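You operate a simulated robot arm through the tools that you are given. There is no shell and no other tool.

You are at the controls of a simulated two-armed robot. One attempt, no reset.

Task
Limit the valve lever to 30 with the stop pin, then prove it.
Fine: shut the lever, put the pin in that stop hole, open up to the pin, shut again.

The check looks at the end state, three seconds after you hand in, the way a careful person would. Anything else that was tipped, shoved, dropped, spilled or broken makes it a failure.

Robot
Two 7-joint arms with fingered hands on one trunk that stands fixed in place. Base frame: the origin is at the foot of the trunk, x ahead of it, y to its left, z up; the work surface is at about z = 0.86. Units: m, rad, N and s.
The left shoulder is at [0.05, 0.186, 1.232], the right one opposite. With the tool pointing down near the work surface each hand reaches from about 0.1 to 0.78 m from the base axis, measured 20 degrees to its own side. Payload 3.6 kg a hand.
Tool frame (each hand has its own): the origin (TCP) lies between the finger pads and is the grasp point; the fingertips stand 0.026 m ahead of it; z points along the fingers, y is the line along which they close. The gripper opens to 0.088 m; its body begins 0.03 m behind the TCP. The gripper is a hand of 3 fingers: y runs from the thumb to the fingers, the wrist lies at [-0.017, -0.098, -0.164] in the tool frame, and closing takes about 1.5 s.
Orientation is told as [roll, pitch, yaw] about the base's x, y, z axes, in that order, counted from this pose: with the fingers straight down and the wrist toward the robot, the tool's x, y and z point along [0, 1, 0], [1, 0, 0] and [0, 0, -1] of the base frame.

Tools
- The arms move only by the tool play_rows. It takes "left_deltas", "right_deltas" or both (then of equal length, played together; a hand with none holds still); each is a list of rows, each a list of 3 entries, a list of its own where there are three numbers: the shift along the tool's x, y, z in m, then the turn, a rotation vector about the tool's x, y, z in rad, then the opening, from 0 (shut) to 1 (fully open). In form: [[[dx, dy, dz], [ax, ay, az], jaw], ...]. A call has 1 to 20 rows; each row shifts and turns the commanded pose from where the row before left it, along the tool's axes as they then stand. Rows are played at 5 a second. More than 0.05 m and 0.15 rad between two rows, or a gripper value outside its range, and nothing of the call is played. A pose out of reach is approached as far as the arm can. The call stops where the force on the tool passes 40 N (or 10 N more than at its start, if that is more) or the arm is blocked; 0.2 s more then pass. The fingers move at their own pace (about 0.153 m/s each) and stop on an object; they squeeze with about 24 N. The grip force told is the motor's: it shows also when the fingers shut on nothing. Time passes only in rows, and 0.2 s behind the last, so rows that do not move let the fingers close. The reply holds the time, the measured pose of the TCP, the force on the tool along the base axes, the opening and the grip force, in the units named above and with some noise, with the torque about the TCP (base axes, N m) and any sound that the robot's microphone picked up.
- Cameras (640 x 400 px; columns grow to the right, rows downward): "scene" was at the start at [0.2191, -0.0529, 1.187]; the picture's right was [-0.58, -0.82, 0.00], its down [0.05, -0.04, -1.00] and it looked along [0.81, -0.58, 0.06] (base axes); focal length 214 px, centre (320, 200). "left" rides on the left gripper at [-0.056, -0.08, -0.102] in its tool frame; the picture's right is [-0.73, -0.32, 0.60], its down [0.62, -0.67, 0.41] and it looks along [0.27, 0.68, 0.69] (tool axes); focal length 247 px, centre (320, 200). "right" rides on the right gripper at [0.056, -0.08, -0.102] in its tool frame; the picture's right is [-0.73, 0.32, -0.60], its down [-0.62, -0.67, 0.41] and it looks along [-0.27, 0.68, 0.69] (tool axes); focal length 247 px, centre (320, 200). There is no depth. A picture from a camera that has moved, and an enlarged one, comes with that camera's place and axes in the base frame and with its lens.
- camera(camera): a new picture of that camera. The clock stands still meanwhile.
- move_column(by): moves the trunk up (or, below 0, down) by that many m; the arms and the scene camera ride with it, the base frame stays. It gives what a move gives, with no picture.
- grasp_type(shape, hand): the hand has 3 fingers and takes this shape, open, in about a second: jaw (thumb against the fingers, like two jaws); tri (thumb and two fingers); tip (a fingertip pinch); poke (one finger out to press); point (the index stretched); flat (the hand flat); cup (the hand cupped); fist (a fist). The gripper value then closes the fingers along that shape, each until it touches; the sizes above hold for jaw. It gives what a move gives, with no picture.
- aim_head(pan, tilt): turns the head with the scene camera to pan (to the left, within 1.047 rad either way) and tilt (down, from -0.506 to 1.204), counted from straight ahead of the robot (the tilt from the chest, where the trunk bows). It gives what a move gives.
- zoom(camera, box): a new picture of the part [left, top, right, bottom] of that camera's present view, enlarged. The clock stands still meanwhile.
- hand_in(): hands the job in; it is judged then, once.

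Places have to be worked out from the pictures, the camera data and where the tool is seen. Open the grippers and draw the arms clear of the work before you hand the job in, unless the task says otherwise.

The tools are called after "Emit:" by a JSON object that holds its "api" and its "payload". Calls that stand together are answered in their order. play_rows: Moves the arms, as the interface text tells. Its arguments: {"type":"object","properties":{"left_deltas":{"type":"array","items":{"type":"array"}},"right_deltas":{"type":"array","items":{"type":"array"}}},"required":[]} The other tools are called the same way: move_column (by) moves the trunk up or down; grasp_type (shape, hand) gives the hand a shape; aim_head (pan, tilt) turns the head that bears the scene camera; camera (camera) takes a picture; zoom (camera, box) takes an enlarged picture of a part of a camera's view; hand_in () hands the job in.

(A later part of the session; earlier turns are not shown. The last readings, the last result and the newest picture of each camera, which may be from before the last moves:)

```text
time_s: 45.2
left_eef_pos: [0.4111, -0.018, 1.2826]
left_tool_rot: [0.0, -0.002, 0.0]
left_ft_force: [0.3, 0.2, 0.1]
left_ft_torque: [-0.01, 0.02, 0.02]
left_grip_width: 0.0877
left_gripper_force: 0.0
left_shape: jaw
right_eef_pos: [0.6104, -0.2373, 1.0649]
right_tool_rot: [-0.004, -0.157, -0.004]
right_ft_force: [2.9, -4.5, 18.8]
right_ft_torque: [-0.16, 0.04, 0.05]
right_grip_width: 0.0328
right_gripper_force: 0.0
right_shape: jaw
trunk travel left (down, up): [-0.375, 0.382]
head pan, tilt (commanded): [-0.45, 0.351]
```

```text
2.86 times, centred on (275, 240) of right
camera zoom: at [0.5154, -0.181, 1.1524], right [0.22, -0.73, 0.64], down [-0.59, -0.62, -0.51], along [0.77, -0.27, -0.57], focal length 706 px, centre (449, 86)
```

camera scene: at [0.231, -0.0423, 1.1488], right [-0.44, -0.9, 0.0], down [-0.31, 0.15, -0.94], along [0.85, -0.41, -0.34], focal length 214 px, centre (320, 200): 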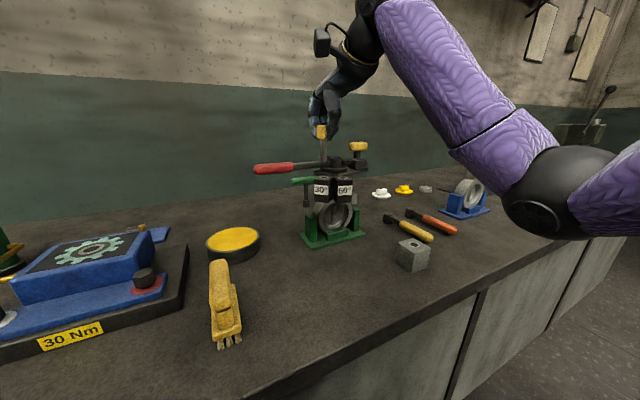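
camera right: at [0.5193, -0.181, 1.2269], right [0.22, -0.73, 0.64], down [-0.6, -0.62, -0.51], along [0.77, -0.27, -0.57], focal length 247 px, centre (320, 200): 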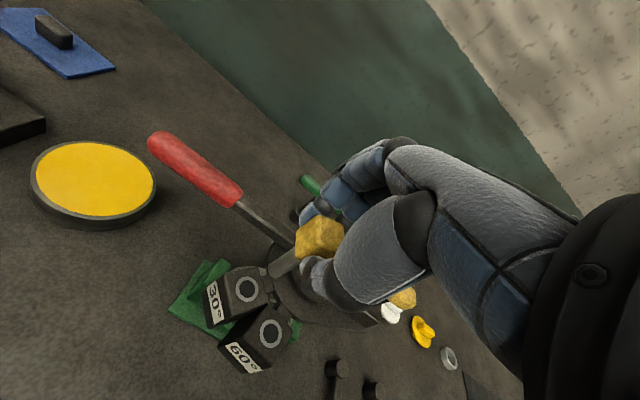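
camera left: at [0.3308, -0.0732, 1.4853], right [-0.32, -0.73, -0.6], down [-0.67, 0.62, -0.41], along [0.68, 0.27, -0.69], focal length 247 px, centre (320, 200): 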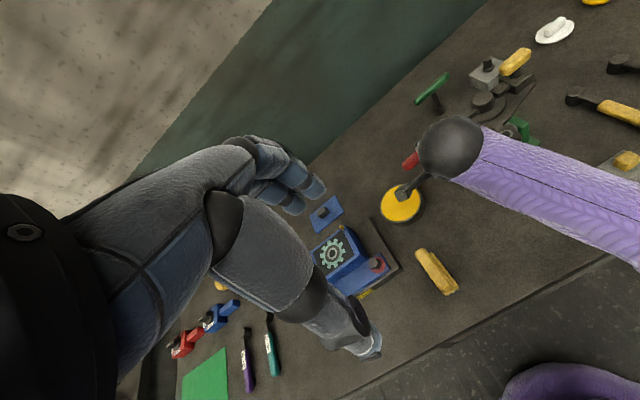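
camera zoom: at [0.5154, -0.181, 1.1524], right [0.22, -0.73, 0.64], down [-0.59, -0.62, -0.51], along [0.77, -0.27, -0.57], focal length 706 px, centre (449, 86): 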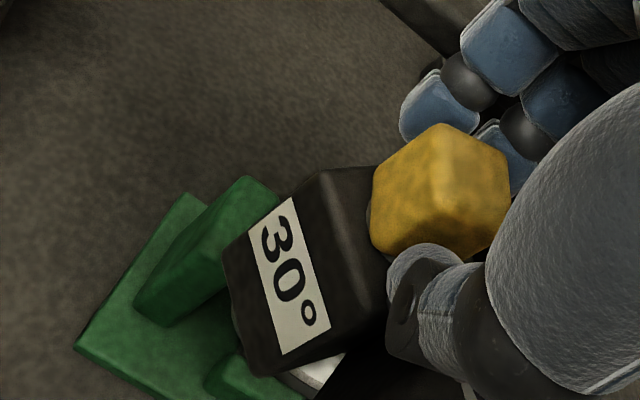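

The fingertips are pressing the block top a little (19 N up), the pin is down and released. Lift the hand slightly to relieve this, then straight up, checking that the pin stays.

Emit:
{"api": "play_rows", "payload": {"right_deltas": [[[0, 0.0003, -0.002], [0, 0, 0], 0.42], [[0, 0.0003, -0.002], [0, 0, 0], 0.44], [[0, 0.0006, -0.004], [0, 0, 0], 0.46], [[0, 0.0008, -0.005], [0, 0, 0], 0.48], [[0, 0, 0], [0, 0, 0], 0.48]]}}

Emit:
{"api": "zoom", "payload": {"camera": "scene", "box": [295, 130, 375, 210]}}

Emit:
{"api": "zoom", "payload": {"camera": "right", "box": [200, 170, 350, 310]}}

```text
time_s: 46.4
left_eef_pos: [0.412, -0.0182, 1.2839]
left_tool_rot: [0.001, -0.001, 0.001]
left_ft_force: [-0.2, -0.1, 0.1]
left_ft_torque: [0.0, 0.01, 0.0]
left_grip_width: 0.0879
left_gripper_force: 0.0
left_shape: jaw
right_eef_pos: [0.6106, -0.2372, 1.0741]
right_tool_rot: [-0.002, -0.152, -0.001]
right_ft_force: [-0.3, 0.8, -0.3]
right_ft_torque: [0.0, 0.01, -0.03]
right_grip_width: 0.0414
right_gripper_force: 0.0
right_shape: jaw
trunk travel left (down, up): [-0.375, 0.382]
head pan, tilt (commanded): [-0.45, 0.351]
```

```text
5.00 times, centred on (335, 170) of scene
camera zoom: at [0.231, -0.0422, 1.1489], right [-0.43, -0.9, 0.0], down [-0.31, 0.15, -0.94], along [0.85, -0.41, -0.34], focal length 1072 px, centre (245, 350)
```

zoom: 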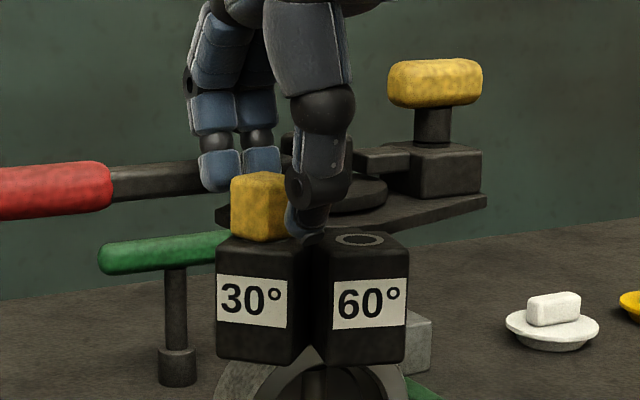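

```text
2.86 times, centred on (275, 240) of right
camera zoom: at [0.5162, -0.1802, 1.1637], right [0.22, -0.73, 0.64], down [-0.6, -0.62, -0.5], along [0.77, -0.27, -0.58], focal length 706 px, centre (449, 86)
```

zoom: 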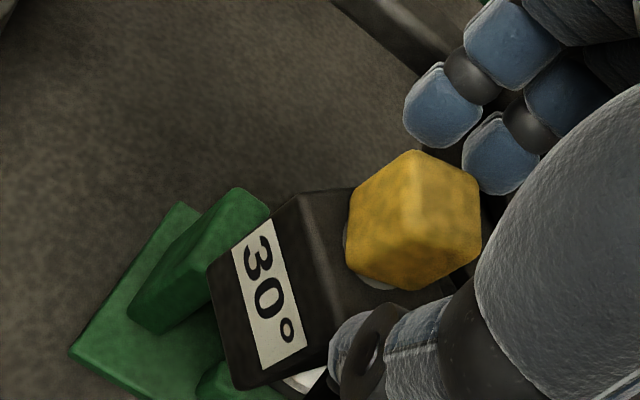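

The pin head sits flush in the 30 block and stays. Withdraw the right hand straight up, level it, and back to its starting area.

Emit:
{"api": "play_rows", "payload": {"right_deltas": [[[0, 0.002, -0.012], [0, 0, 0], 0.48], [[0, 0.0039, -0.0247], [0, 0, 0], 0.5], [[0, 0.0039, -0.0247], [0, 0, 0], 0.6], [[0, 0.0039, -0.0247], [0, 0, 0], 0.8], [[0, 0.0039, -0.0247], [0, 0, 0], 1], [[-0.022, -0.026, -0.015], [0.05, 0, 0], 1], [[-0.022, -0.026, -0.015], [0.05, 0, 0], 1], [[-0.022, -0.026, -0.015], [0.052, 0, 0], 1], [[-0.022, -0.026, -0.015], [0, 0, 0], 1], [[-0.022, -0.026, -0.015], [0, 0, 0], 1], [[-0.022, -0.026, -0.015], [0, 0, 0], 1], [[-0.022, -0.026, -0.01], [0, 0, 0], 1], [[-0.022, -0.02, 0], [0, 0, 0], 1]]}}

Emit:
{"api": "camera", "payload": {"camera": "scene"}}

Emit:
{"api": "zoom", "payload": {"camera": "scene", "box": [280, 130, 380, 220]}}

Emit:
{"api": "camera", "payload": {"camera": "left"}}

```text
time_s: 49.2
left_eef_pos: [0.412, -0.0192, 1.2842]
left_tool_rot: [-0.001, -0.001, 0.001]
left_ft_force: [0.4, 0.1, 0.1]
left_ft_torque: [-0.02, 0.01, 0.0]
left_grip_width: 0.0875
left_gripper_force: 0.0
left_shape: jaw
right_eef_pos: [0.4039, -0.4122, 1.2801]
right_tool_rot: [-0.002, -0.003, -0.003]
right_ft_force: [0.5, -0.1, 0.1]
right_ft_torque: [0.0, -0.02, -0.03]
right_grip_width: 0.0876
right_gripper_force: 0.0
right_shape: jaw
trunk travel left (down, up): [-0.375, 0.382]
head pan, tilt (commanded): [-0.45, 0.351]
```

```text
taken
camera scene: at [0.2304, -0.0427, 1.1491], right [-0.43, -0.9, 0.0], down [-0.31, 0.15, -0.94], along [0.85, -0.41, -0.34], focal length 214 px, centre (320, 200)
```

scene: 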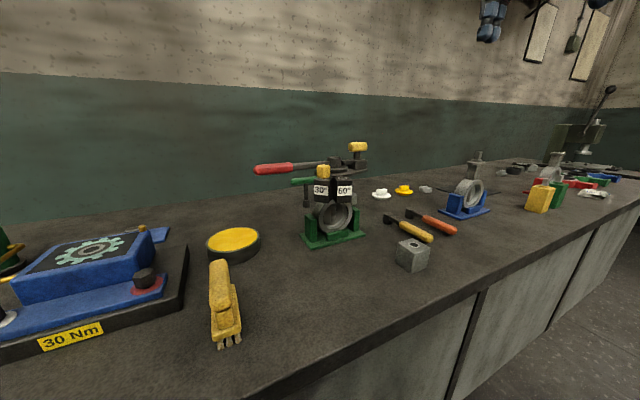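

```text
4.44 times, centred on (330, 175) of scene
camera zoom: at [0.2304, -0.0427, 1.1491], right [-0.43, -0.9, 0.0], down [-0.31, 0.15, -0.94], along [0.85, -0.41, -0.34], focal length 953 px, centre (276, 311)
```

zoom: 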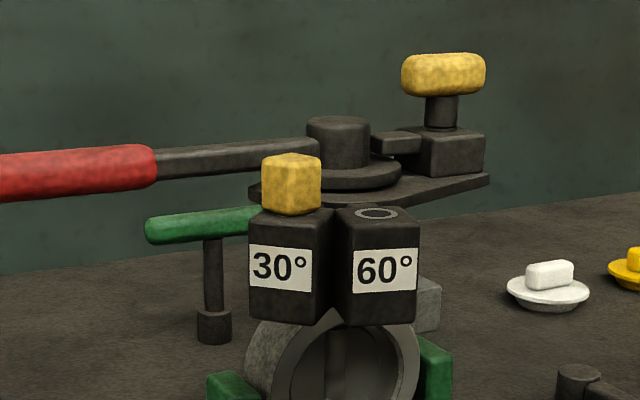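

```text
taken
camera left: at [0.3303, -0.0738, 1.3853], right [-0.32, -0.73, -0.6], down [-0.66, 0.62, -0.41], along [0.68, 0.27, -0.69], focal length 247 px, centre (320, 200)
```

left: 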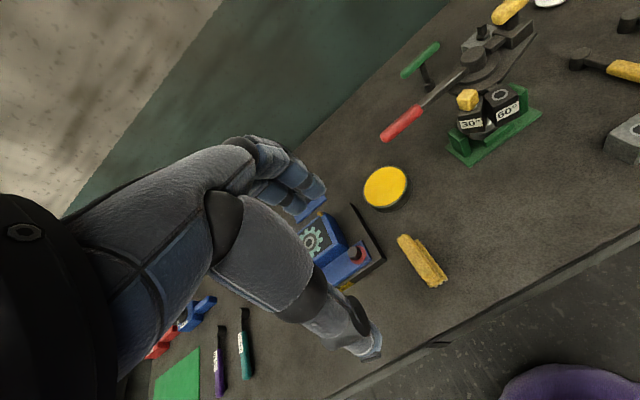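

Pin is seated and lever still shut. Now bring the left hand (open) above the lever handle at about (0.680, -0.145) to do the opening and re-shutting.

Emit:
{"api": "play_rows", "payload": {"left_deltas": [[[-0.018, 0.0383, 0.0186], [0, 0, 0], 1], [[-0.018, 0.0383, 0.0186], [0, 0, 0], 1], [[-0.018, 0.0383, 0.0186], [0, 0, 0], 1], [[-0.018, 0.0383, 0.0186], [0, 0, 0], 1], [[-0.018, 0.0383, 0.0186], [0, 0, 0], 1], [[-0.018, 0.0383, 0.0186], [0, 0, 0], 1], [[-0.018, 0.0383, 0.0186], [0, 0, 0], 1], [[0, 0, 0], [0, 0, 0], 1]]}}

Emit:
{"api": "camera", "payload": {"camera": "left"}}

Emit:
{"api": "camera", "payload": {"camera": "scene"}}

```text
time_s: 51.0
left_eef_pos: [0.6143, -0.1136, 1.1837]
left_tool_rot: [0.0, 0.0, 0.0]
left_ft_force: [-0.5, -0.2, 1.0]
left_ft_torque: [0.01, 0.01, 0.0]
left_grip_width: 0.0878
left_gripper_force: 0.2
left_shape: jaw
left hand out of reach, approached as far as the arm can: row 6, 7
right_eef_pos: [0.4042, -0.4111, 1.2796]
right_tool_rot: [-0.004, -0.003, -0.003]
right_ft_force: [-0.2, 0.0, -0.2]
right_ft_torque: [0.01, -0.01, 0.03]
right_grip_width: 0.0877
right_gripper_force: 0.0
right_shape: jaw
trunk travel left (down, up): [-0.375, 0.382]
head pan, tilt (commanded): [-0.45, 0.351]
```

```text
taken
camera left: at [0.5326, -0.1672, 1.2868], right [-0.32, -0.73, -0.6], down [-0.66, 0.62, -0.41], along [0.68, 0.27, -0.69], focal length 247 px, centre (320, 200)
```

left: 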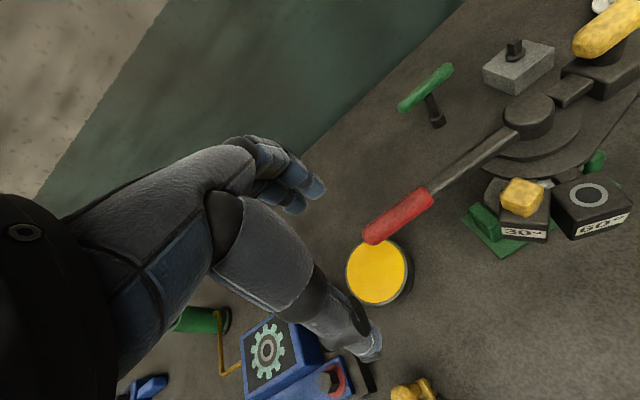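

```text
taken
camera scene: at [0.2309, -0.0421, 1.1489], right [-0.43, -0.9, 0.0], down [-0.31, 0.15, -0.94], along [0.85, -0.41, -0.34], focal length 214 px, centre (320, 200)
```

scene: 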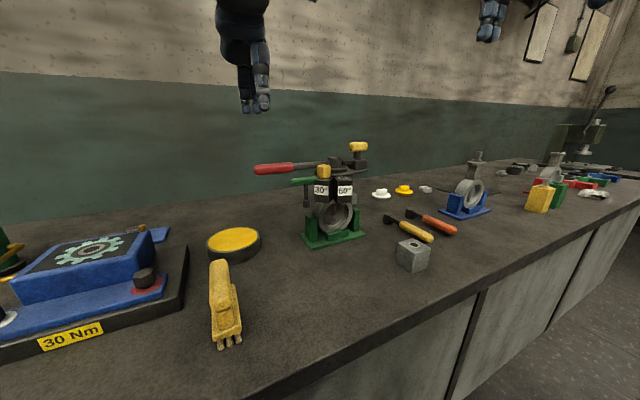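

The left arm can't quite reach there; the right arm can (it did before). I retract the left hand to its start pose and then bring the right hand, open, above the handle, staying well above the T-knob and pin.

Emit:
{"api": "play_rows", "payload": {"left_deltas": [[[0.016, -0.0337, -0.0167], [0, 0, 0], 1], [[0.016, -0.0337, -0.0167], [0, 0, 0], 1], [[0.016, -0.0337, -0.0167], [0, 0, 0], 1], [[0.016, -0.0337, -0.0167], [0, 0, 0], 1], [[0.016, -0.0337, -0.0167], [0, 0, 0], 1], [[0.016, -0.0337, -0.0167], [0, 0, 0], 1]]}}

Emit:
{"api": "play_rows", "payload": {"right_deltas": [[[0.0266, 0.0276, 0.01], [0, 0, 0], 1], [[0.0266, 0.0276, 0.01], [0, 0, 0], 1], [[0.0266, 0.0276, 0.01], [0, 0, 0], 1], [[0.0266, 0.0276, 0.01], [0, 0, 0], 1], [[0.0266, 0.0276, 0.01], [0, 0, 0], 1], [[0.0266, 0.0276, 0.01], [0, 0, 0], 1], [[0.0266, 0.0276, 0.01], [0, 0, 0], 1], [[0.0266, 0.0276, 0.01], [0, 0, 0], 1], [[0.0266, 0.0276, 0.01], [0, 0, 0], 1], [[0.0266, 0.0276, 0.01], [0, 0, 0], 1], [[0, 0, 0], [0, 0, 0], 1]]}}

Emit:
{"api": "camera", "payload": {"camera": "right"}}

Emit:
{"api": "camera", "payload": {"camera": "scene"}}

```text
time_s: 52.4
left_eef_pos: [0.411, -0.0148, 1.2856]
left_tool_rot: [0.0, 0.0, 0.001]
left_ft_force: [0.5, 0.1, 0.1]
left_ft_torque: [0.03, -0.05, 0.01]
left_grip_width: 0.0877
left_gripper_force: 0.0
left_shape: jaw
right_eef_pos: [0.4032, -0.4119, 1.2799]
right_tool_rot: [-0.004, 0.0, -0.004]
right_ft_force: [0.2, 0.0, -0.2]
right_ft_torque: [-0.01, -0.01, -0.02]
right_grip_width: 0.0878
right_gripper_force: 0.0
right_shape: jaw
trunk travel left (down, up): [-0.375, 0.382]
head pan, tilt (commanded): [-0.45, 0.351]
```

```text
time_s: 54.8
left_eef_pos: [0.4121, -0.0171, 1.2856]
left_tool_rot: [0.0, -0.001, 0.0]
left_ft_force: [0.8, -0.1, -0.5]
left_ft_torque: [0.03, -0.03, 0.0]
left_grip_width: 0.0879
left_gripper_force: 0.2
left_shape: jaw
right_eef_pos: [0.6801, -0.1489, 1.1794]
right_tool_rot: [-0.001, -0.002, -0.001]
right_ft_force: [-0.4, 0.8, 0.4]
right_ft_torque: [-0.02, 0.01, 0.01]
right_grip_width: 0.0877
right_gripper_force: 0.1
right_shape: jaw
trunk travel left (down, up): [-0.375, 0.382]
head pan, tilt (commanded): [-0.45, 0.351]
```

```text
taken
camera right: at [0.6009, -0.0908, 1.2811], right [0.32, -0.73, 0.6], down [-0.67, -0.62, -0.41], along [0.68, -0.27, -0.68], focal length 247 px, centre (320, 200)
```

right: 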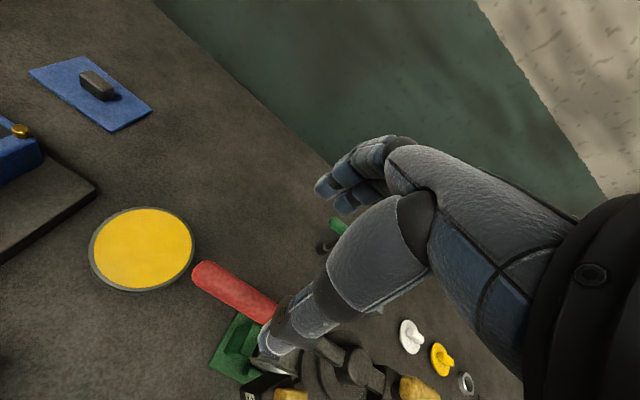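

```text
taken
camera scene: at [0.2307, -0.0429, 1.149], right [-0.43, -0.9, 0.0], down [-0.31, 0.15, -0.94], along [0.85, -0.41, -0.34], focal length 214 px, centre (320, 200)
```

scene: 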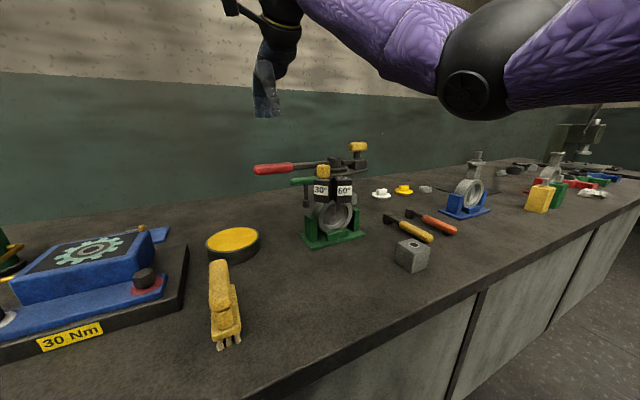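

I need a more exact handle position before descending; zoom in on it.

Emit:
{"api": "zoom", "payload": {"camera": "right", "box": [180, 240, 320, 340]}}

Emit:
{"api": "zoom", "payload": {"camera": "scene", "box": [240, 80, 380, 220]}}

Emit:
{"api": "zoom", "payload": {"camera": "left", "box": [360, 0, 560, 160]}}

```text
4.00 times, centred on (250, 290) of right
camera zoom: at [0.6009, -0.0908, 1.2811], right [0.32, -0.73, 0.6], down [-0.67, -0.62, -0.41], along [0.68, -0.27, -0.68], focal length 988 px, centre (600, -160)
```

zoom: 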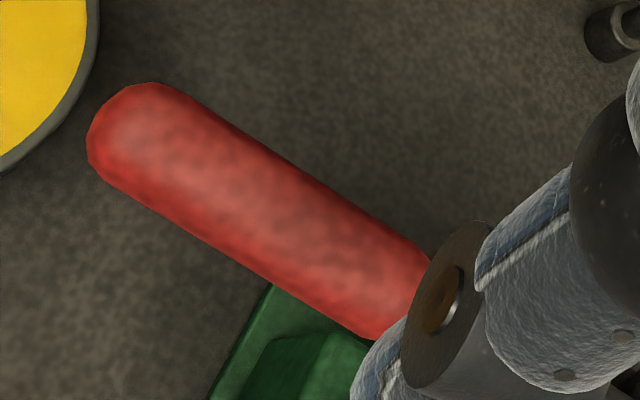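

```text
2.86 times, centred on (310, 150) of scene
camera zoom: at [0.2307, -0.0429, 1.149], right [-0.43, -0.9, 0.0], down [-0.31, 0.15, -0.94], along [0.85, -0.41, -0.34], focal length 613 px, centre (349, 343)
```

zoom: 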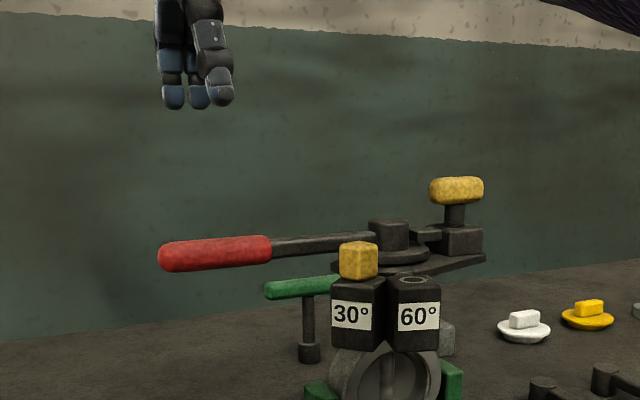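

```text
2.50 times, centred on (460, 80) of left
camera zoom: at [0.3299, -0.0719, 1.3876], right [-0.32, -0.73, -0.6], down [-0.67, 0.62, -0.41], along [0.68, 0.27, -0.69], focal length 617 px, centre (-30, 500)
```

zoom: 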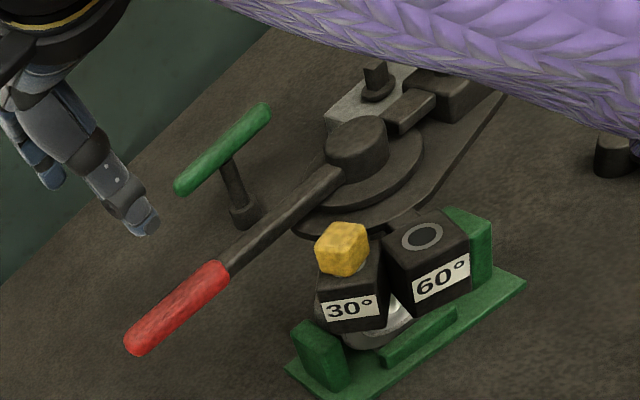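

The handle axis runs along x≈0.674, y from -0.19 to -0.108, z≈1.045. Descend with the open hand straddling the handle at y≈-0.15.

Emit:
{"api": "play_rows", "payload": {"right_deltas": [[[0, -0.006, 0.02], [0, 0, 0], 1], [[0, 0, 0.03], [0, 0, 0], 1], [[0, 0, 0.03], [0, 0, 0], 1], [[0, 0, 0.025], [0, 0, 0], 1], [[0, 0, 0.02], [0, 0, 0], 1], [[0, 0, 0.004], [0, 0, 0], 1], [[0, 0, 0], [0, 0, 0], 1]]}}

Emit:
{"api": "zoom", "payload": {"camera": "scene", "box": [240, 80, 380, 220]}}

Emit:
{"api": "zoom", "payload": {"camera": "left", "box": [360, 0, 560, 160]}}

Emit:
{"api": "camera", "payload": {"camera": "right"}}

```text
time_s: 56.4
left_eef_pos: [0.4114, -0.0163, 1.2851]
left_tool_rot: [0.001, 0.0, 0.0]
left_ft_force: [0.4, -0.1, -0.1]
left_ft_torque: [-0.04, -0.01, 0.01]
left_grip_width: 0.0877
left_gripper_force: 0.0
left_shape: jaw
right_eef_pos: [0.6761, -0.1492, 1.0499]
right_tool_rot: [-0.003, -0.002, -0.005]
right_ft_force: [-0.5, 0.7, -0.3]
right_ft_torque: [0.0, 0.0, 0.0]
right_grip_width: 0.0879
right_gripper_force: 0.1
right_shape: jaw
trunk travel left (down, up): [-0.375, 0.382]
head pan, tilt (commanded): [-0.45, 0.351]
```

```text
2.86 times, centred on (310, 150) of scene
camera zoom: at [0.231, -0.0423, 1.1489], right [-0.43, -0.9, 0.0], down [-0.31, 0.15, -0.94], along [0.85, -0.41, -0.34], focal length 613 px, centre (349, 343)
```

zoom: 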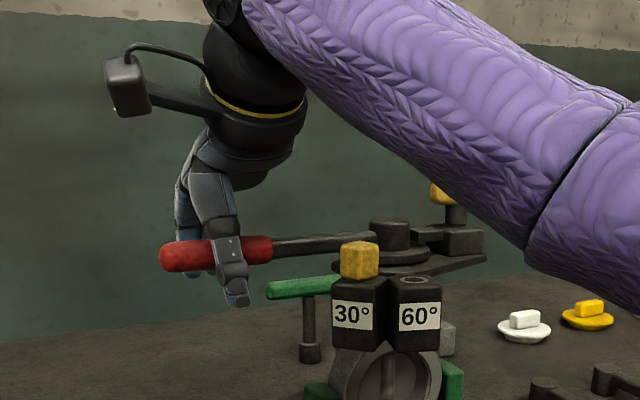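

```text
2.50 times, centred on (460, 80) of left
camera zoom: at [0.3303, -0.0711, 1.3875], right [-0.32, -0.73, -0.6], down [-0.67, 0.62, -0.41], along [0.68, 0.27, -0.69], focal length 617 px, centre (-30, 500)
```

zoom: 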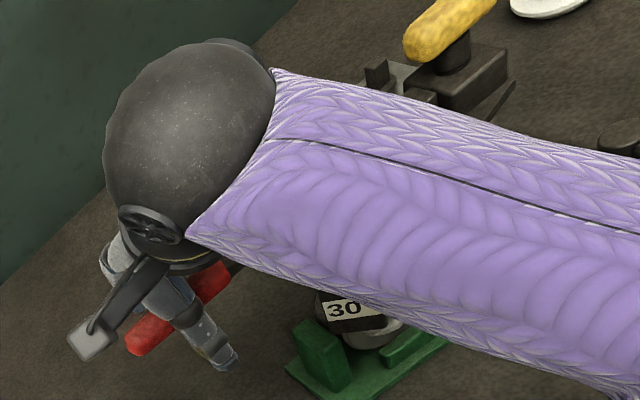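

```text
taken
camera right: at [0.5955, -0.0906, 1.1522], right [0.32, -0.73, 0.6], down [-0.67, -0.62, -0.41], along [0.68, -0.27, -0.69], focal length 247 px, centre (320, 200)
```

right: 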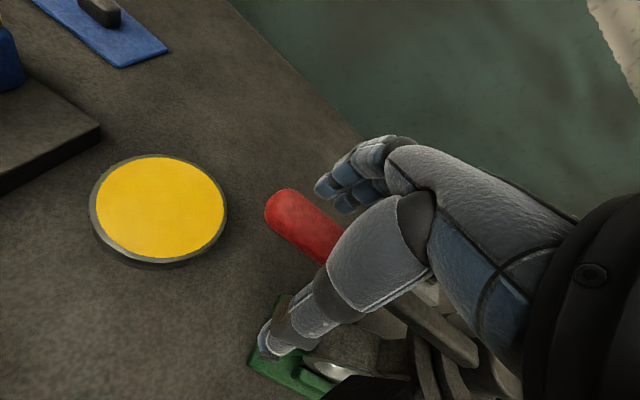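

The hand straddles the handle. I'll shift outward to r≈0.155, raise 5 mm for clearance to the pin, narrow the jaws loosely, then pull the lever open along the arc (CCW), first ~20°.

Emit:
{"api": "play_rows", "payload": {"right_deltas": [[[0.014, -0.001, -0.005], [0, 0, 0], 0.8], [[0, 0, 0], [0, 0, 0], 0.6], [[0, 0, 0], [0, 0, 0], 0.5], [[-0.0004, -0.0108, 0], [0, 0, -0.0698], 0.5], [[-0.0004, -0.0108, 0], [0, 0, -0.0698], 0.5], [[-0.0004, -0.0108, 0], [0, 0, -0.0698], 0.5], [[-0.0004, -0.0108, 0], [0, 0, -0.0698], 0.5], [[0, 0, 0], [0, 0, 0], 0.5]]}}

Emit:
{"api": "zoom", "payload": {"camera": "scene", "box": [240, 80, 380, 220]}}

Emit:
{"api": "camera", "payload": {"camera": "right"}}

```text
time_s: 58.2
left_eef_pos: [0.4123, -0.0168, 1.2847]
left_tool_rot: [0.001, 0.001, 0.0]
left_ft_force: [-0.5, -0.1, -0.1]
left_ft_torque: [0.02, 0.03, 0.01]
left_grip_width: 0.0879
left_gripper_force: 0.0
left_shape: jaw
right_eef_pos: [0.6319, -0.1388, 1.0542]
right_tool_rot: [-0.004, 0.0, 0.28]
right_ft_force: [1.1, 0.7, -0.8]
right_ft_torque: [-0.03, 0.03, 0.0]
right_grip_width: 0.0454
right_gripper_force: 0.0
right_shape: jaw
trunk travel left (down, up): [-0.375, 0.382]
head pan, tilt (commanded): [-0.45, 0.351]
```

```text
2.86 times, centred on (310, 150) of scene
camera zoom: at [0.2312, -0.0421, 1.1489], right [-0.43, -0.9, 0.0], down [-0.31, 0.15, -0.94], along [0.85, -0.41, -0.34], focal length 613 px, centre (349, 343)
```

zoom: 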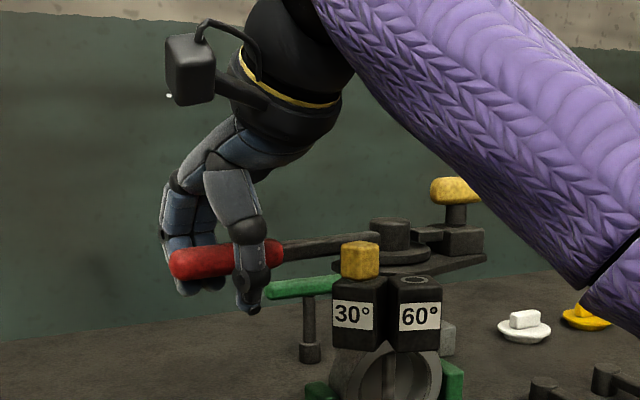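

```text
taken
camera right: at [0.5391, -0.1071, 1.157], right [0.51, -0.62, 0.6], down [-0.47, -0.78, -0.41], along [0.72, -0.07, -0.69], focal length 247 px, centre (320, 200)
```

right: 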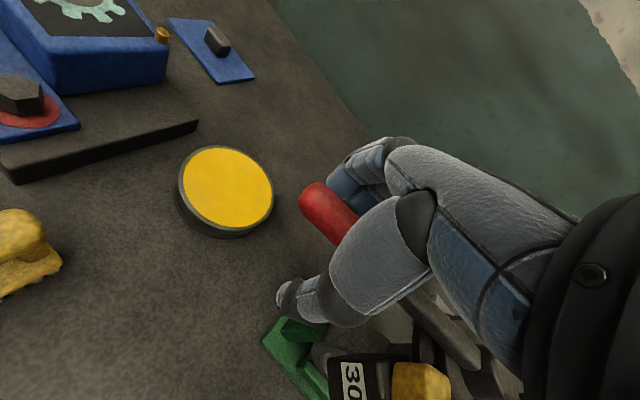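

The lever follows with ~1 N. Continue another 12°, finer towards the end, looking for contact with the pin.

Emit:
{"api": "play_rows", "payload": {"right_deltas": [[[-0.0004, -0.0108, 0], [0, 0, -0.0698], 0.5], [[-0.0004, -0.0108, 0], [0, 0, -0.0698], 0.5], [[-0.0002, -0.0054, 0], [0, 0, -0.0349], 0.5], [[0, 0, 0], [0, 0, 0], 0.5]]}}

Emit:
{"api": "zoom", "payload": {"camera": "scene", "box": [260, 100, 380, 220]}}

Emit:
{"api": "zoom", "payload": {"camera": "right", "box": [260, 180, 500, 400]}}

```text
time_s: 59.2
left_eef_pos: [0.4112, -0.0164, 1.2852]
left_tool_rot: [0.0, 0.001, -0.001]
left_ft_force: [0.2, -0.7, 0.7]
left_ft_torque: [0.03, 0.0, 0.01]
left_grip_width: 0.088
left_gripper_force: 0.0
left_shape: jaw
right_eef_pos: [0.6062, -0.1486, 1.0554]
right_tool_rot: [-0.003, 0.001, 0.451]
right_ft_force: [0.6, 1.3, -0.1]
right_ft_torque: [0.02, 0.01, 0.02]
right_grip_width: 0.0454
right_gripper_force: 0.1
right_shape: jaw
trunk travel left (down, up): [-0.375, 0.382]
head pan, tilt (commanded): [-0.45, 0.351]
```

```text
3.33 times, centred on (320, 160) of scene
camera zoom: at [0.2312, -0.042, 1.1489], right [-0.43, -0.9, 0.0], down [-0.31, 0.15, -0.94], along [0.85, -0.41, -0.34], focal length 715 px, centre (320, 333)
```

zoom: 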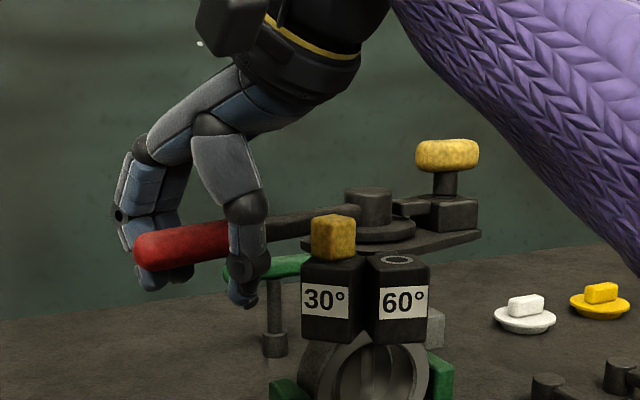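

```text
1.82 times, centred on (380, 290) of right
camera zoom: at [0.51, -0.1332, 1.1568], right [0.61, -0.52, 0.6], down [-0.33, -0.85, -0.41], along [0.73, 0.05, -0.69], focal length 449 px, centre (211, 36)
```

zoom: 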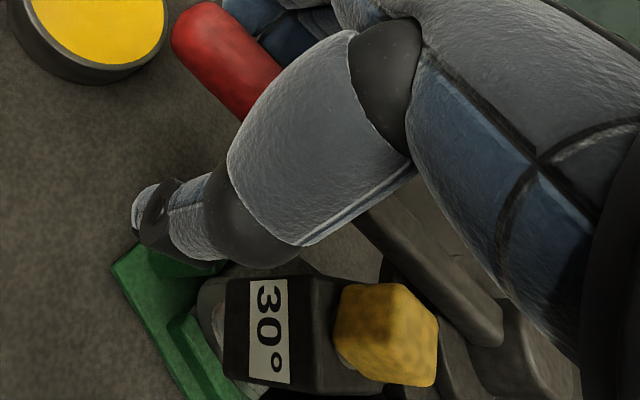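

Lever is now close to the pin head. Continue in 1.5–2° steps until contact force shows.

Emit:
{"api": "play_rows", "payload": {"right_deltas": [[[-0.0002, -0.0054, 0], [0, 0, -0.0349], 0.5], [[-0.0002, -0.0054, 0], [0, 0, -0.0349], 0.5], [[0, 0, 0], [0, 0, 0], 0.5]]}}

Emit:
{"api": "zoom", "payload": {"camera": "right", "box": [260, 180, 500, 400]}}

```text
time_s: 60.0
left_eef_pos: [0.4126, -0.0166, 1.2856]
left_tool_rot: [-0.001, -0.001, 0.0]
left_ft_force: [0.1, -0.7, -1.2]
left_ft_torque: [0.03, -0.03, -0.04]
left_grip_width: 0.0878
left_gripper_force: 0.0
left_shape: jaw
right_eef_pos: [0.5973, -0.1546, 1.0535]
right_tool_rot: [-0.002, 0.0, 0.521]
right_ft_force: [1.9, 1.9, -1.2]
right_ft_torque: [0.03, -0.04, 0.03]
right_grip_width: 0.0455
right_gripper_force: 0.1
right_shape: jaw
trunk travel left (down, up): [-0.375, 0.382]
head pan, tilt (commanded): [-0.45, 0.351]
```

```text
1.82 times, centred on (380, 290) of right
camera zoom: at [0.4994, -0.1452, 1.1569], right [0.64, -0.48, 0.6], down [-0.27, -0.87, -0.41], along [0.72, 0.1, -0.69], focal length 449 px, centre (211, 36)
```

zoom: 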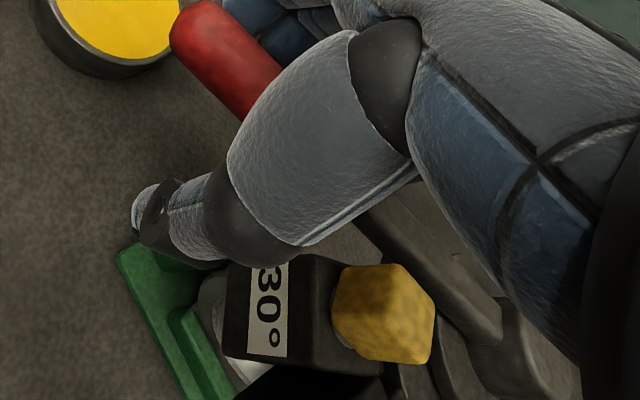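

No contact yet (~2 N friction). Continue a few more degrees.

Emit:
{"api": "play_rows", "payload": {"right_deltas": [[[-0.0002, -0.0054, 0], [0, 0, -0.0349], 0.5], [[-0.0001, -0.0027, 0], [0, 0, -0.0175], 0.5], [[0, 0, 0], [0, 0, 0], 0.5]]}}

Emit:
{"api": "zoom", "payload": {"camera": "right", "box": [260, 180, 500, 400]}}

Emit:
{"api": "zoom", "payload": {"camera": "scene", "box": [260, 100, 380, 220]}}

```text
time_s: 60.8
left_eef_pos: [0.4124, -0.0163, 1.2856]
left_tool_rot: [-0.001, -0.001, -0.001]
left_ft_force: [-0.1, -0.7, 1.1]
left_ft_torque: [0.01, -0.01, 0.02]
left_grip_width: 0.0877
left_gripper_force: 0.0
left_shape: jaw
right_eef_pos: [0.5908, -0.1606, 1.0539]
right_tool_rot: [-0.003, -0.001, 0.576]
right_ft_force: [0.8, 1.8, -0.7]
right_ft_torque: [-0.01, 0.02, 0.0]
right_grip_width: 0.0454
right_gripper_force: 0.0
right_shape: jaw
trunk travel left (down, up): [-0.375, 0.382]
head pan, tilt (commanded): [-0.45, 0.351]
```

```text
1.82 times, centred on (380, 290) of right
camera zoom: at [0.4921, -0.1547, 1.1569], right [0.67, -0.44, 0.6], down [-0.22, -0.89, -0.41], along [0.71, 0.14, -0.69], focal length 449 px, centre (211, 36)
```

zoom: 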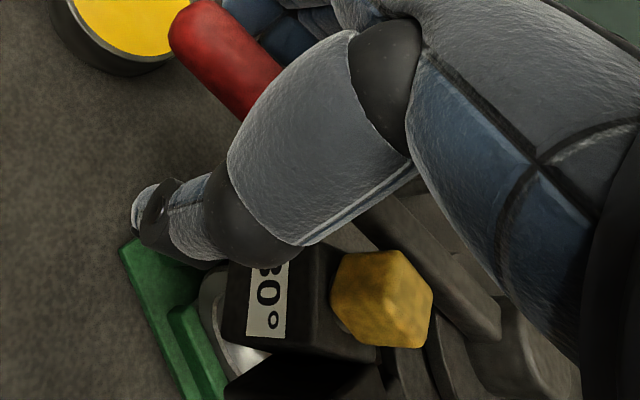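

```text
3.33 times, centred on (320, 160) of scene
camera zoom: at [0.2311, -0.042, 1.1489], right [-0.43, -0.9, 0.0], down [-0.31, 0.15, -0.94], along [0.85, -0.41, -0.34], focal length 715 px, centre (320, 333)
```

zoom: 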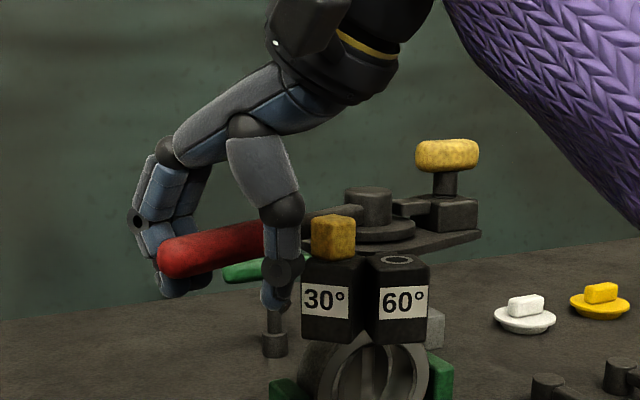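

Nearly touching. Continue with 1° steps.

Emit:
{"api": "play_rows", "payload": {"right_deltas": [[[-0.0001, -0.0027, 0], [0, 0, -0.0175], 0.5], [[-0.0001, -0.0027, 0], [0, 0, -0.0175], 0.5], [[0, 0, 0], [0, 0, 0], 0.5]]}}

Emit:
{"api": "zoom", "payload": {"camera": "right", "box": [260, 180, 500, 400]}}

```text
time_s: 61.6
left_eef_pos: [0.4101, -0.0164, 1.2858]
left_tool_rot: [0.001, 0.001, -0.002]
left_ft_force: [0.3, -0.3, -0.7]
left_ft_torque: [0.02, 0.01, -0.02]
left_grip_width: 0.0876
left_gripper_force: 0.1
left_shape: jaw
right_eef_pos: [0.5857, -0.1613, 1.053]
right_tool_rot: [-0.001, -0.001, 0.609]
right_ft_force: [1.3, 1.7, 0.0]
right_ft_torque: [0.03, 0.03, 0.0]
right_grip_width: 0.0453
right_gripper_force: 0.0
right_shape: jaw
trunk travel left (down, up): [-0.375, 0.382]
head pan, tilt (commanded): [-0.45, 0.351]
```

```text
1.82 times, centred on (380, 290) of right
camera zoom: at [0.488, -0.1612, 1.1568], right [0.68, -0.42, 0.6], down [-0.19, -0.89, -0.41], along [0.71, 0.16, -0.69], focal length 449 px, centre (211, 36)
```

zoom: 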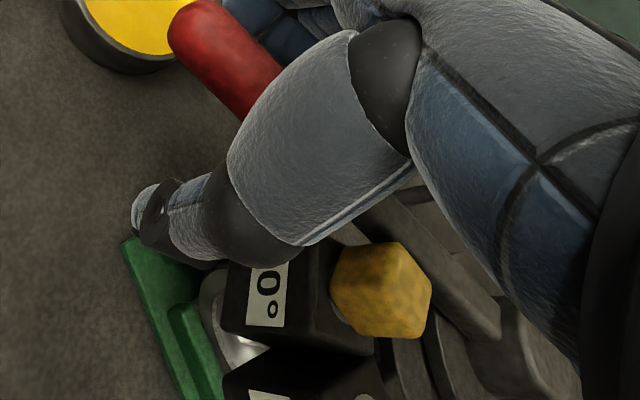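

Thumb is still well clear of the 30 block. Continue with small steps until the lever meets the pin.

Emit:
{"api": "play_rows", "payload": {"right_deltas": [[[-0.0001, -0.0027, 0], [0, 0, -0.0175], 0.5], [[-0.0001, -0.0027, 0], [0, 0, -0.0175], 0.5], [[0, 0, 0], [0, 0, 0], 0.5]]}}

Emit:
{"api": "zoom", "payload": {"camera": "right", "box": [260, 180, 500, 400]}}

Emit:
{"api": "zoom", "payload": {"camera": "scene", "box": [280, 130, 370, 220]}}

```text
time_s: 62.4
left_eef_pos: [0.4115, -0.0163, 1.2848]
left_tool_rot: [-0.001, -0.001, 0.0]
left_ft_force: [0.1, 0.3, -0.8]
left_ft_torque: [-0.03, 0.01, 0.01]
left_grip_width: 0.0878
left_gripper_force: 0.0
left_shape: jaw
right_eef_pos: [0.5824, -0.165, 1.054]
right_tool_rot: [-0.004, 0.0, 0.646]
right_ft_force: [0.9, 2.2, -0.7]
right_ft_torque: [-0.01, -0.02, 0.03]
right_grip_width: 0.0456
right_gripper_force: 0.1
right_shape: jaw
trunk travel left (down, up): [-0.375, 0.382]
head pan, tilt (commanded): [-0.45, 0.351]
```

```text
1.82 times, centred on (380, 290) of right
camera zoom: at [0.484, -0.1678, 1.1569], right [0.69, -0.39, 0.6], down [-0.16, -0.9, -0.41], along [0.7, 0.19, -0.69], focal length 449 px, centre (211, 36)
```

zoom: 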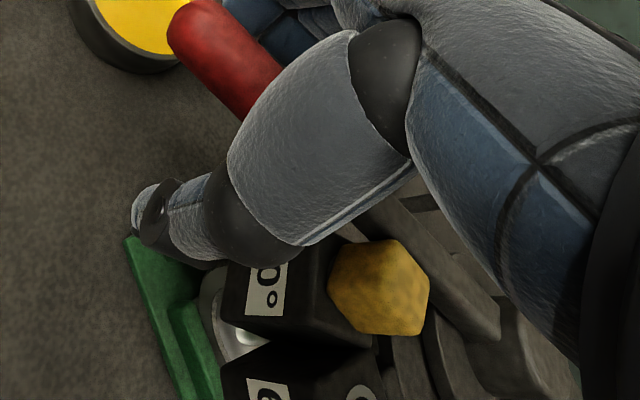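

```text
4.44 times, centred on (325, 175) of scene
camera zoom: at [0.2311, -0.042, 1.1489], right [-0.43, -0.9, 0.0], down [-0.31, 0.15, -0.94], along [0.85, -0.41, -0.34], focal length 953 px, centre (298, 311)
```

zoom: 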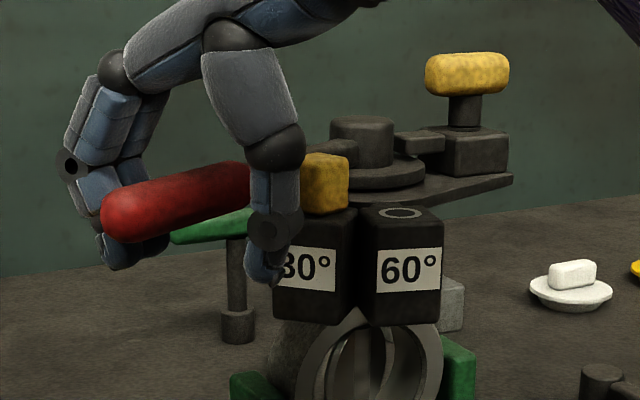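

Still only ~2 N. Continue by 1° steps with checks.

Emit:
{"api": "play_rows", "payload": {"right_deltas": [[[-0.0001, -0.0027, 0], [0, 0, -0.0175], 0.5], [[-0.0001, -0.0027, 0], [0, 0, -0.0175], 0.5], [[0, 0, 0], [0, 0, 0], 0.5]]}}

Emit:
{"api": "zoom", "payload": {"camera": "right", "box": [260, 180, 500, 400]}}

Emit:
{"api": "zoom", "payload": {"camera": "scene", "box": [280, 130, 370, 220]}}

```text
time_s: 63.2
left_eef_pos: [0.4123, -0.0157, 1.2848]
left_tool_rot: [0.0, 0.002, -0.001]
left_ft_force: [-0.5, -0.6, 0.1]
left_ft_torque: [-0.03, -0.01, -0.01]
left_grip_width: 0.0876
left_gripper_force: 0.0
left_shape: jaw
right_eef_pos: [0.5786, -0.1676, 1.0546]
right_tool_rot: [-0.003, 0.001, 0.681]
right_ft_force: [1.1, 1.2, 0.2]
right_ft_torque: [-0.01, -0.02, 0.0]
right_grip_width: 0.0459
right_gripper_force: 0.0
right_shape: jaw
trunk travel left (down, up): [-0.375, 0.382]
head pan, tilt (commanded): [-0.45, 0.351]
```

```text
1.82 times, centred on (380, 290) of right
camera zoom: at [0.4801, -0.1744, 1.1568], right [0.71, -0.37, 0.6], down [-0.13, -0.9, -0.41], along [0.69, 0.21, -0.69], focal length 449 px, centre (211, 36)
```

zoom: 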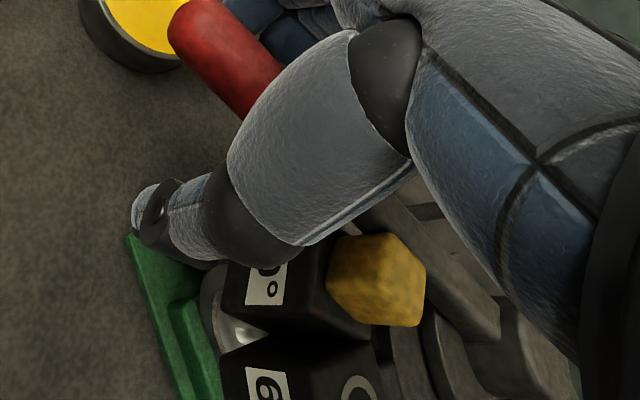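

```text
4.44 times, centred on (325, 175) of scene
camera zoom: at [0.2312, -0.042, 1.1489], right [-0.43, -0.9, 0.0], down [-0.31, 0.15, -0.94], along [0.85, -0.41, -0.34], focal length 953 px, centre (298, 311)
```

zoom: 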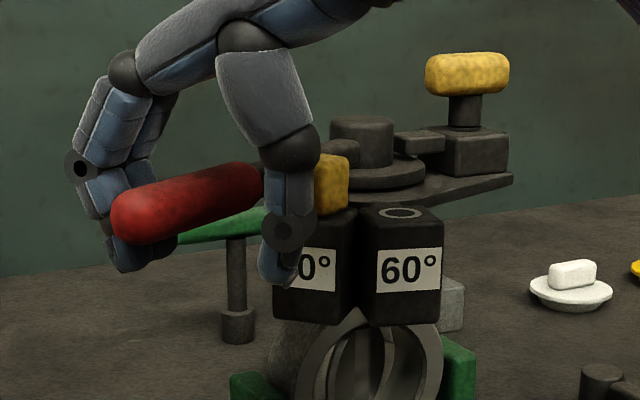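

Continue a couple more degrees; the pin head and lever edge nearly overlap in view.

Emit:
{"api": "play_rows", "payload": {"right_deltas": [[[-0.0001, -0.0027, 0], [0, 0, -0.0175], 0.5], [[-0.0001, -0.0027, 0], [0, 0, -0.0175], 0.5], [[0, 0, 0], [0, 0, 0], 0.5]]}}

Emit:
{"api": "zoom", "payload": {"camera": "right", "box": [260, 180, 500, 400]}}

Emit:
{"api": "zoom", "payload": {"camera": "left", "box": [380, 0, 580, 160]}}

```text
time_s: 64.0
left_eef_pos: [0.4124, -0.0145, 1.2855]
left_tool_rot: [0.0, 0.003, 0.002]
left_ft_force: [0.8, -0.4, -1.0]
left_ft_torque: [0.01, 0.0, -0.02]
left_grip_width: 0.0877
left_gripper_force: 0.2
left_shape: jaw
right_eef_pos: [0.574, -0.1718, 1.0546]
right_tool_rot: [-0.003, 0.001, 0.714]
right_ft_force: [7.4, 3.5, -2.4]
right_ft_torque: [-0.01, -0.08, -0.08]
right_grip_width: 0.0491
right_gripper_force: 0.1
right_shape: jaw
trunk travel left (down, up): [-0.375, 0.382]
head pan, tilt (commanded): [-0.45, 0.351]
```

```text
1.82 times, centred on (380, 290) of right
camera zoom: at [0.4771, -0.1811, 1.1569], right [0.72, -0.35, 0.6], down [-0.09, -0.91, -0.41], along [0.69, 0.24, -0.69], focal length 449 px, centre (211, 36)
```

zoom: 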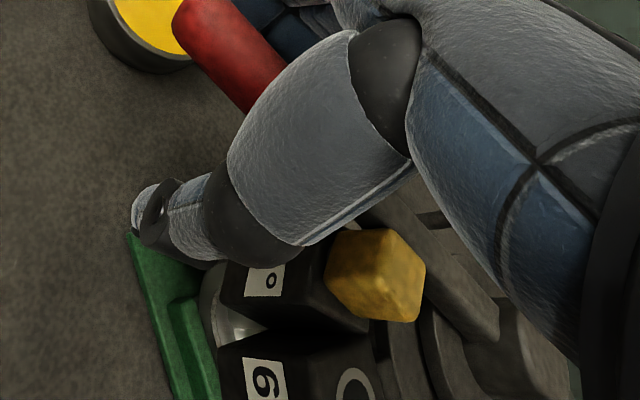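

```text
2.50 times, centred on (480, 80) of left
camera zoom: at [0.3315, -0.0704, 1.3873], right [-0.32, -0.74, -0.6], down [-0.67, 0.62, -0.41], along [0.67, 0.27, -0.69], focal length 617 px, centre (-80, 500)
```

zoom: 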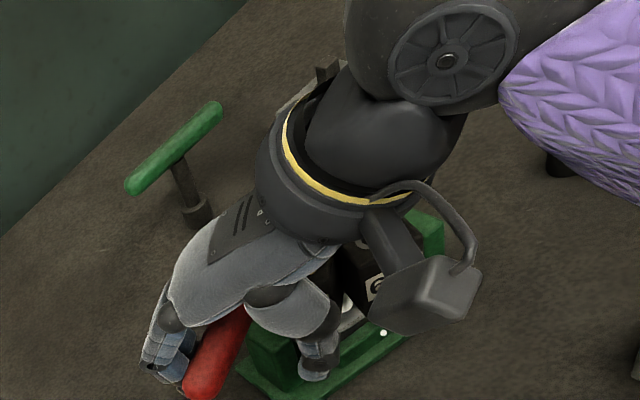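

Force jumped to ~8 N and the fingers flexed: the lever has met the pin at ~30°. One slight extra push to confirm the stop holds.

Emit:
{"api": "play_rows", "payload": {"right_deltas": [[[-0.0001, -0.0027, 0], [0, 0, -0.0175], 0.5], [[-0.0001, -0.0014, 0], [0, 0, -0.0087], 0.5], [[0, 0, 0], [0, 0, 0], 0.5]]}}

Emit:
{"api": "zoom", "payload": {"camera": "right", "box": [260, 180, 500, 400]}}

Emit:
{"api": "zoom", "payload": {"camera": "scene", "box": [280, 130, 370, 220]}}

```text
time_s: 64.8
left_eef_pos: [0.4127, -0.0158, 1.2847]
left_tool_rot: [-0.002, 0.001, 0.001]
left_ft_force: [0.6, 0.4, -0.4]
left_ft_torque: [0.02, -0.02, -0.01]
left_grip_width: 0.0879
left_gripper_force: 0.1
left_shape: jaw
right_eef_pos: [0.5729, -0.1741, 1.0536]
right_tool_rot: [-0.004, 0.001, 0.737]
right_ft_force: [13.9, 6.8, -0.2]
right_ft_torque: [0.05, -0.13, -0.34]
right_grip_width: 0.0526
right_gripper_force: 0.0
right_shape: jaw
trunk travel left (down, up): [-0.375, 0.382]
head pan, tilt (commanded): [-0.45, 0.351]
```

```text
1.82 times, centred on (380, 290) of right
camera zoom: at [0.4753, -0.1861, 1.1566], right [0.73, -0.33, 0.6], down [-0.07, -0.91, -0.41], along [0.68, 0.26, -0.69], focal length 449 px, centre (211, 36)
```

zoom: 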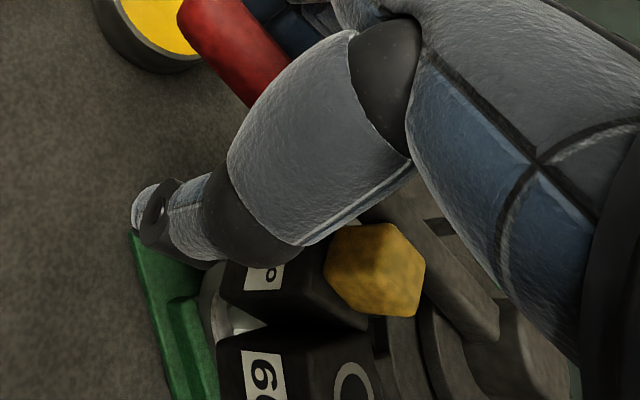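

```text
4.44 times, centred on (325, 175) of scene
camera zoom: at [0.2327, -0.0414, 1.1486], right [-0.43, -0.9, 0.0], down [-0.31, 0.15, -0.94], along [0.85, -0.41, -0.34], focal length 953 px, centre (298, 311)
```

zoom: 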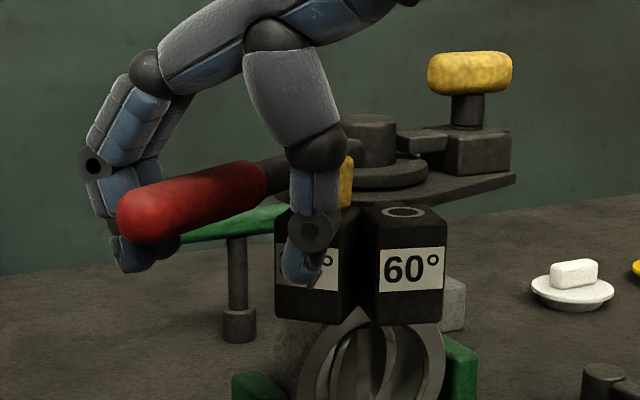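

A solid 15 N stop acting normal to the lever confirms it rests against the pin. Now swing back clockwise so the thumb pushes the lever shut; first 28°.

Emit:
{"api": "play_rows", "payload": {"right_deltas": [[[-0.0004, 0.0108, 0], [0, 0, 0.0698], 0.5], [[-0.0004, 0.0108, 0], [0, 0, 0.0698], 0.5], [[-0.0004, 0.0108, 0], [0, 0, 0.0698], 0.5], [[-0.0004, 0.0108, 0], [0, 0, 0.0698], 0.5], [[-0.0004, 0.0108, 0], [0, 0, 0.0698], 0.5], [[-0.0004, 0.0108, 0], [0, 0, 0.0698], 0.5], [[-0.0004, 0.0108, 0], [0, 0, 0.0698], 0.5], [[0, 0, 0], [0, 0, 0], 0.5]]}}

Emit:
{"api": "zoom", "payload": {"camera": "scene", "box": [240, 100, 380, 220]}}

Emit:
{"api": "camera", "payload": {"camera": "right"}}

```text
time_s: 66.6
left_eef_pos: [0.4112, -0.0158, 1.2848]
left_tool_rot: [-0.001, 0.0, -0.001]
left_ft_force: [-0.3, 0.3, -0.1]
left_ft_torque: [-0.02, 0.0, 0.03]
left_grip_width: 0.0877
left_gripper_force: 0.2
left_shape: jaw
right_eef_pos: [0.6365, -0.139, 1.0542]
right_tool_rot: [-0.005, -0.001, 0.25]
right_ft_force: [-1.4, -2.1, 0.1]
right_ft_torque: [-0.02, 0.02, 0.04]
right_grip_width: 0.0456
right_gripper_force: 0.0
right_shape: jaw
trunk travel left (down, up): [-0.375, 0.382]
head pan, tilt (commanded): [-0.45, 0.351]
```

```text
3.33 times, centred on (310, 160) of scene
camera zoom: at [0.2308, -0.0425, 1.149], right [-0.43, -0.9, 0.0], down [-0.31, 0.15, -0.94], along [0.85, -0.41, -0.34], focal length 715 px, centre (353, 333)
```

zoom: 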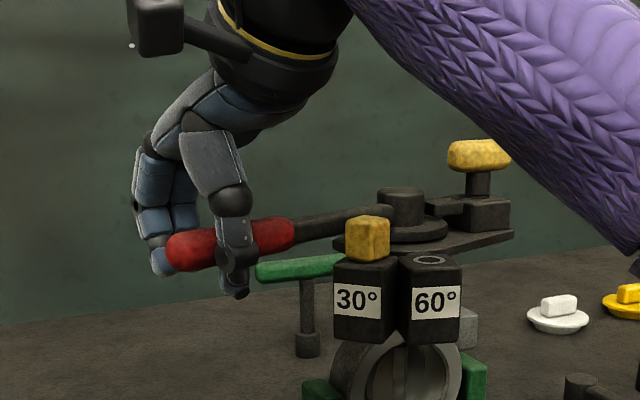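

```text
taken
camera right: at [0.5449, -0.1042, 1.157], right [0.49, -0.63, 0.6], down [-0.49, -0.77, -0.41], along [0.72, -0.09, -0.69], focal length 247 px, centre (320, 200)
```

right: 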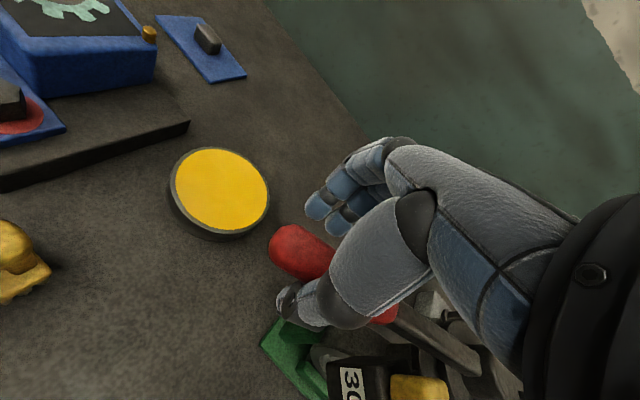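

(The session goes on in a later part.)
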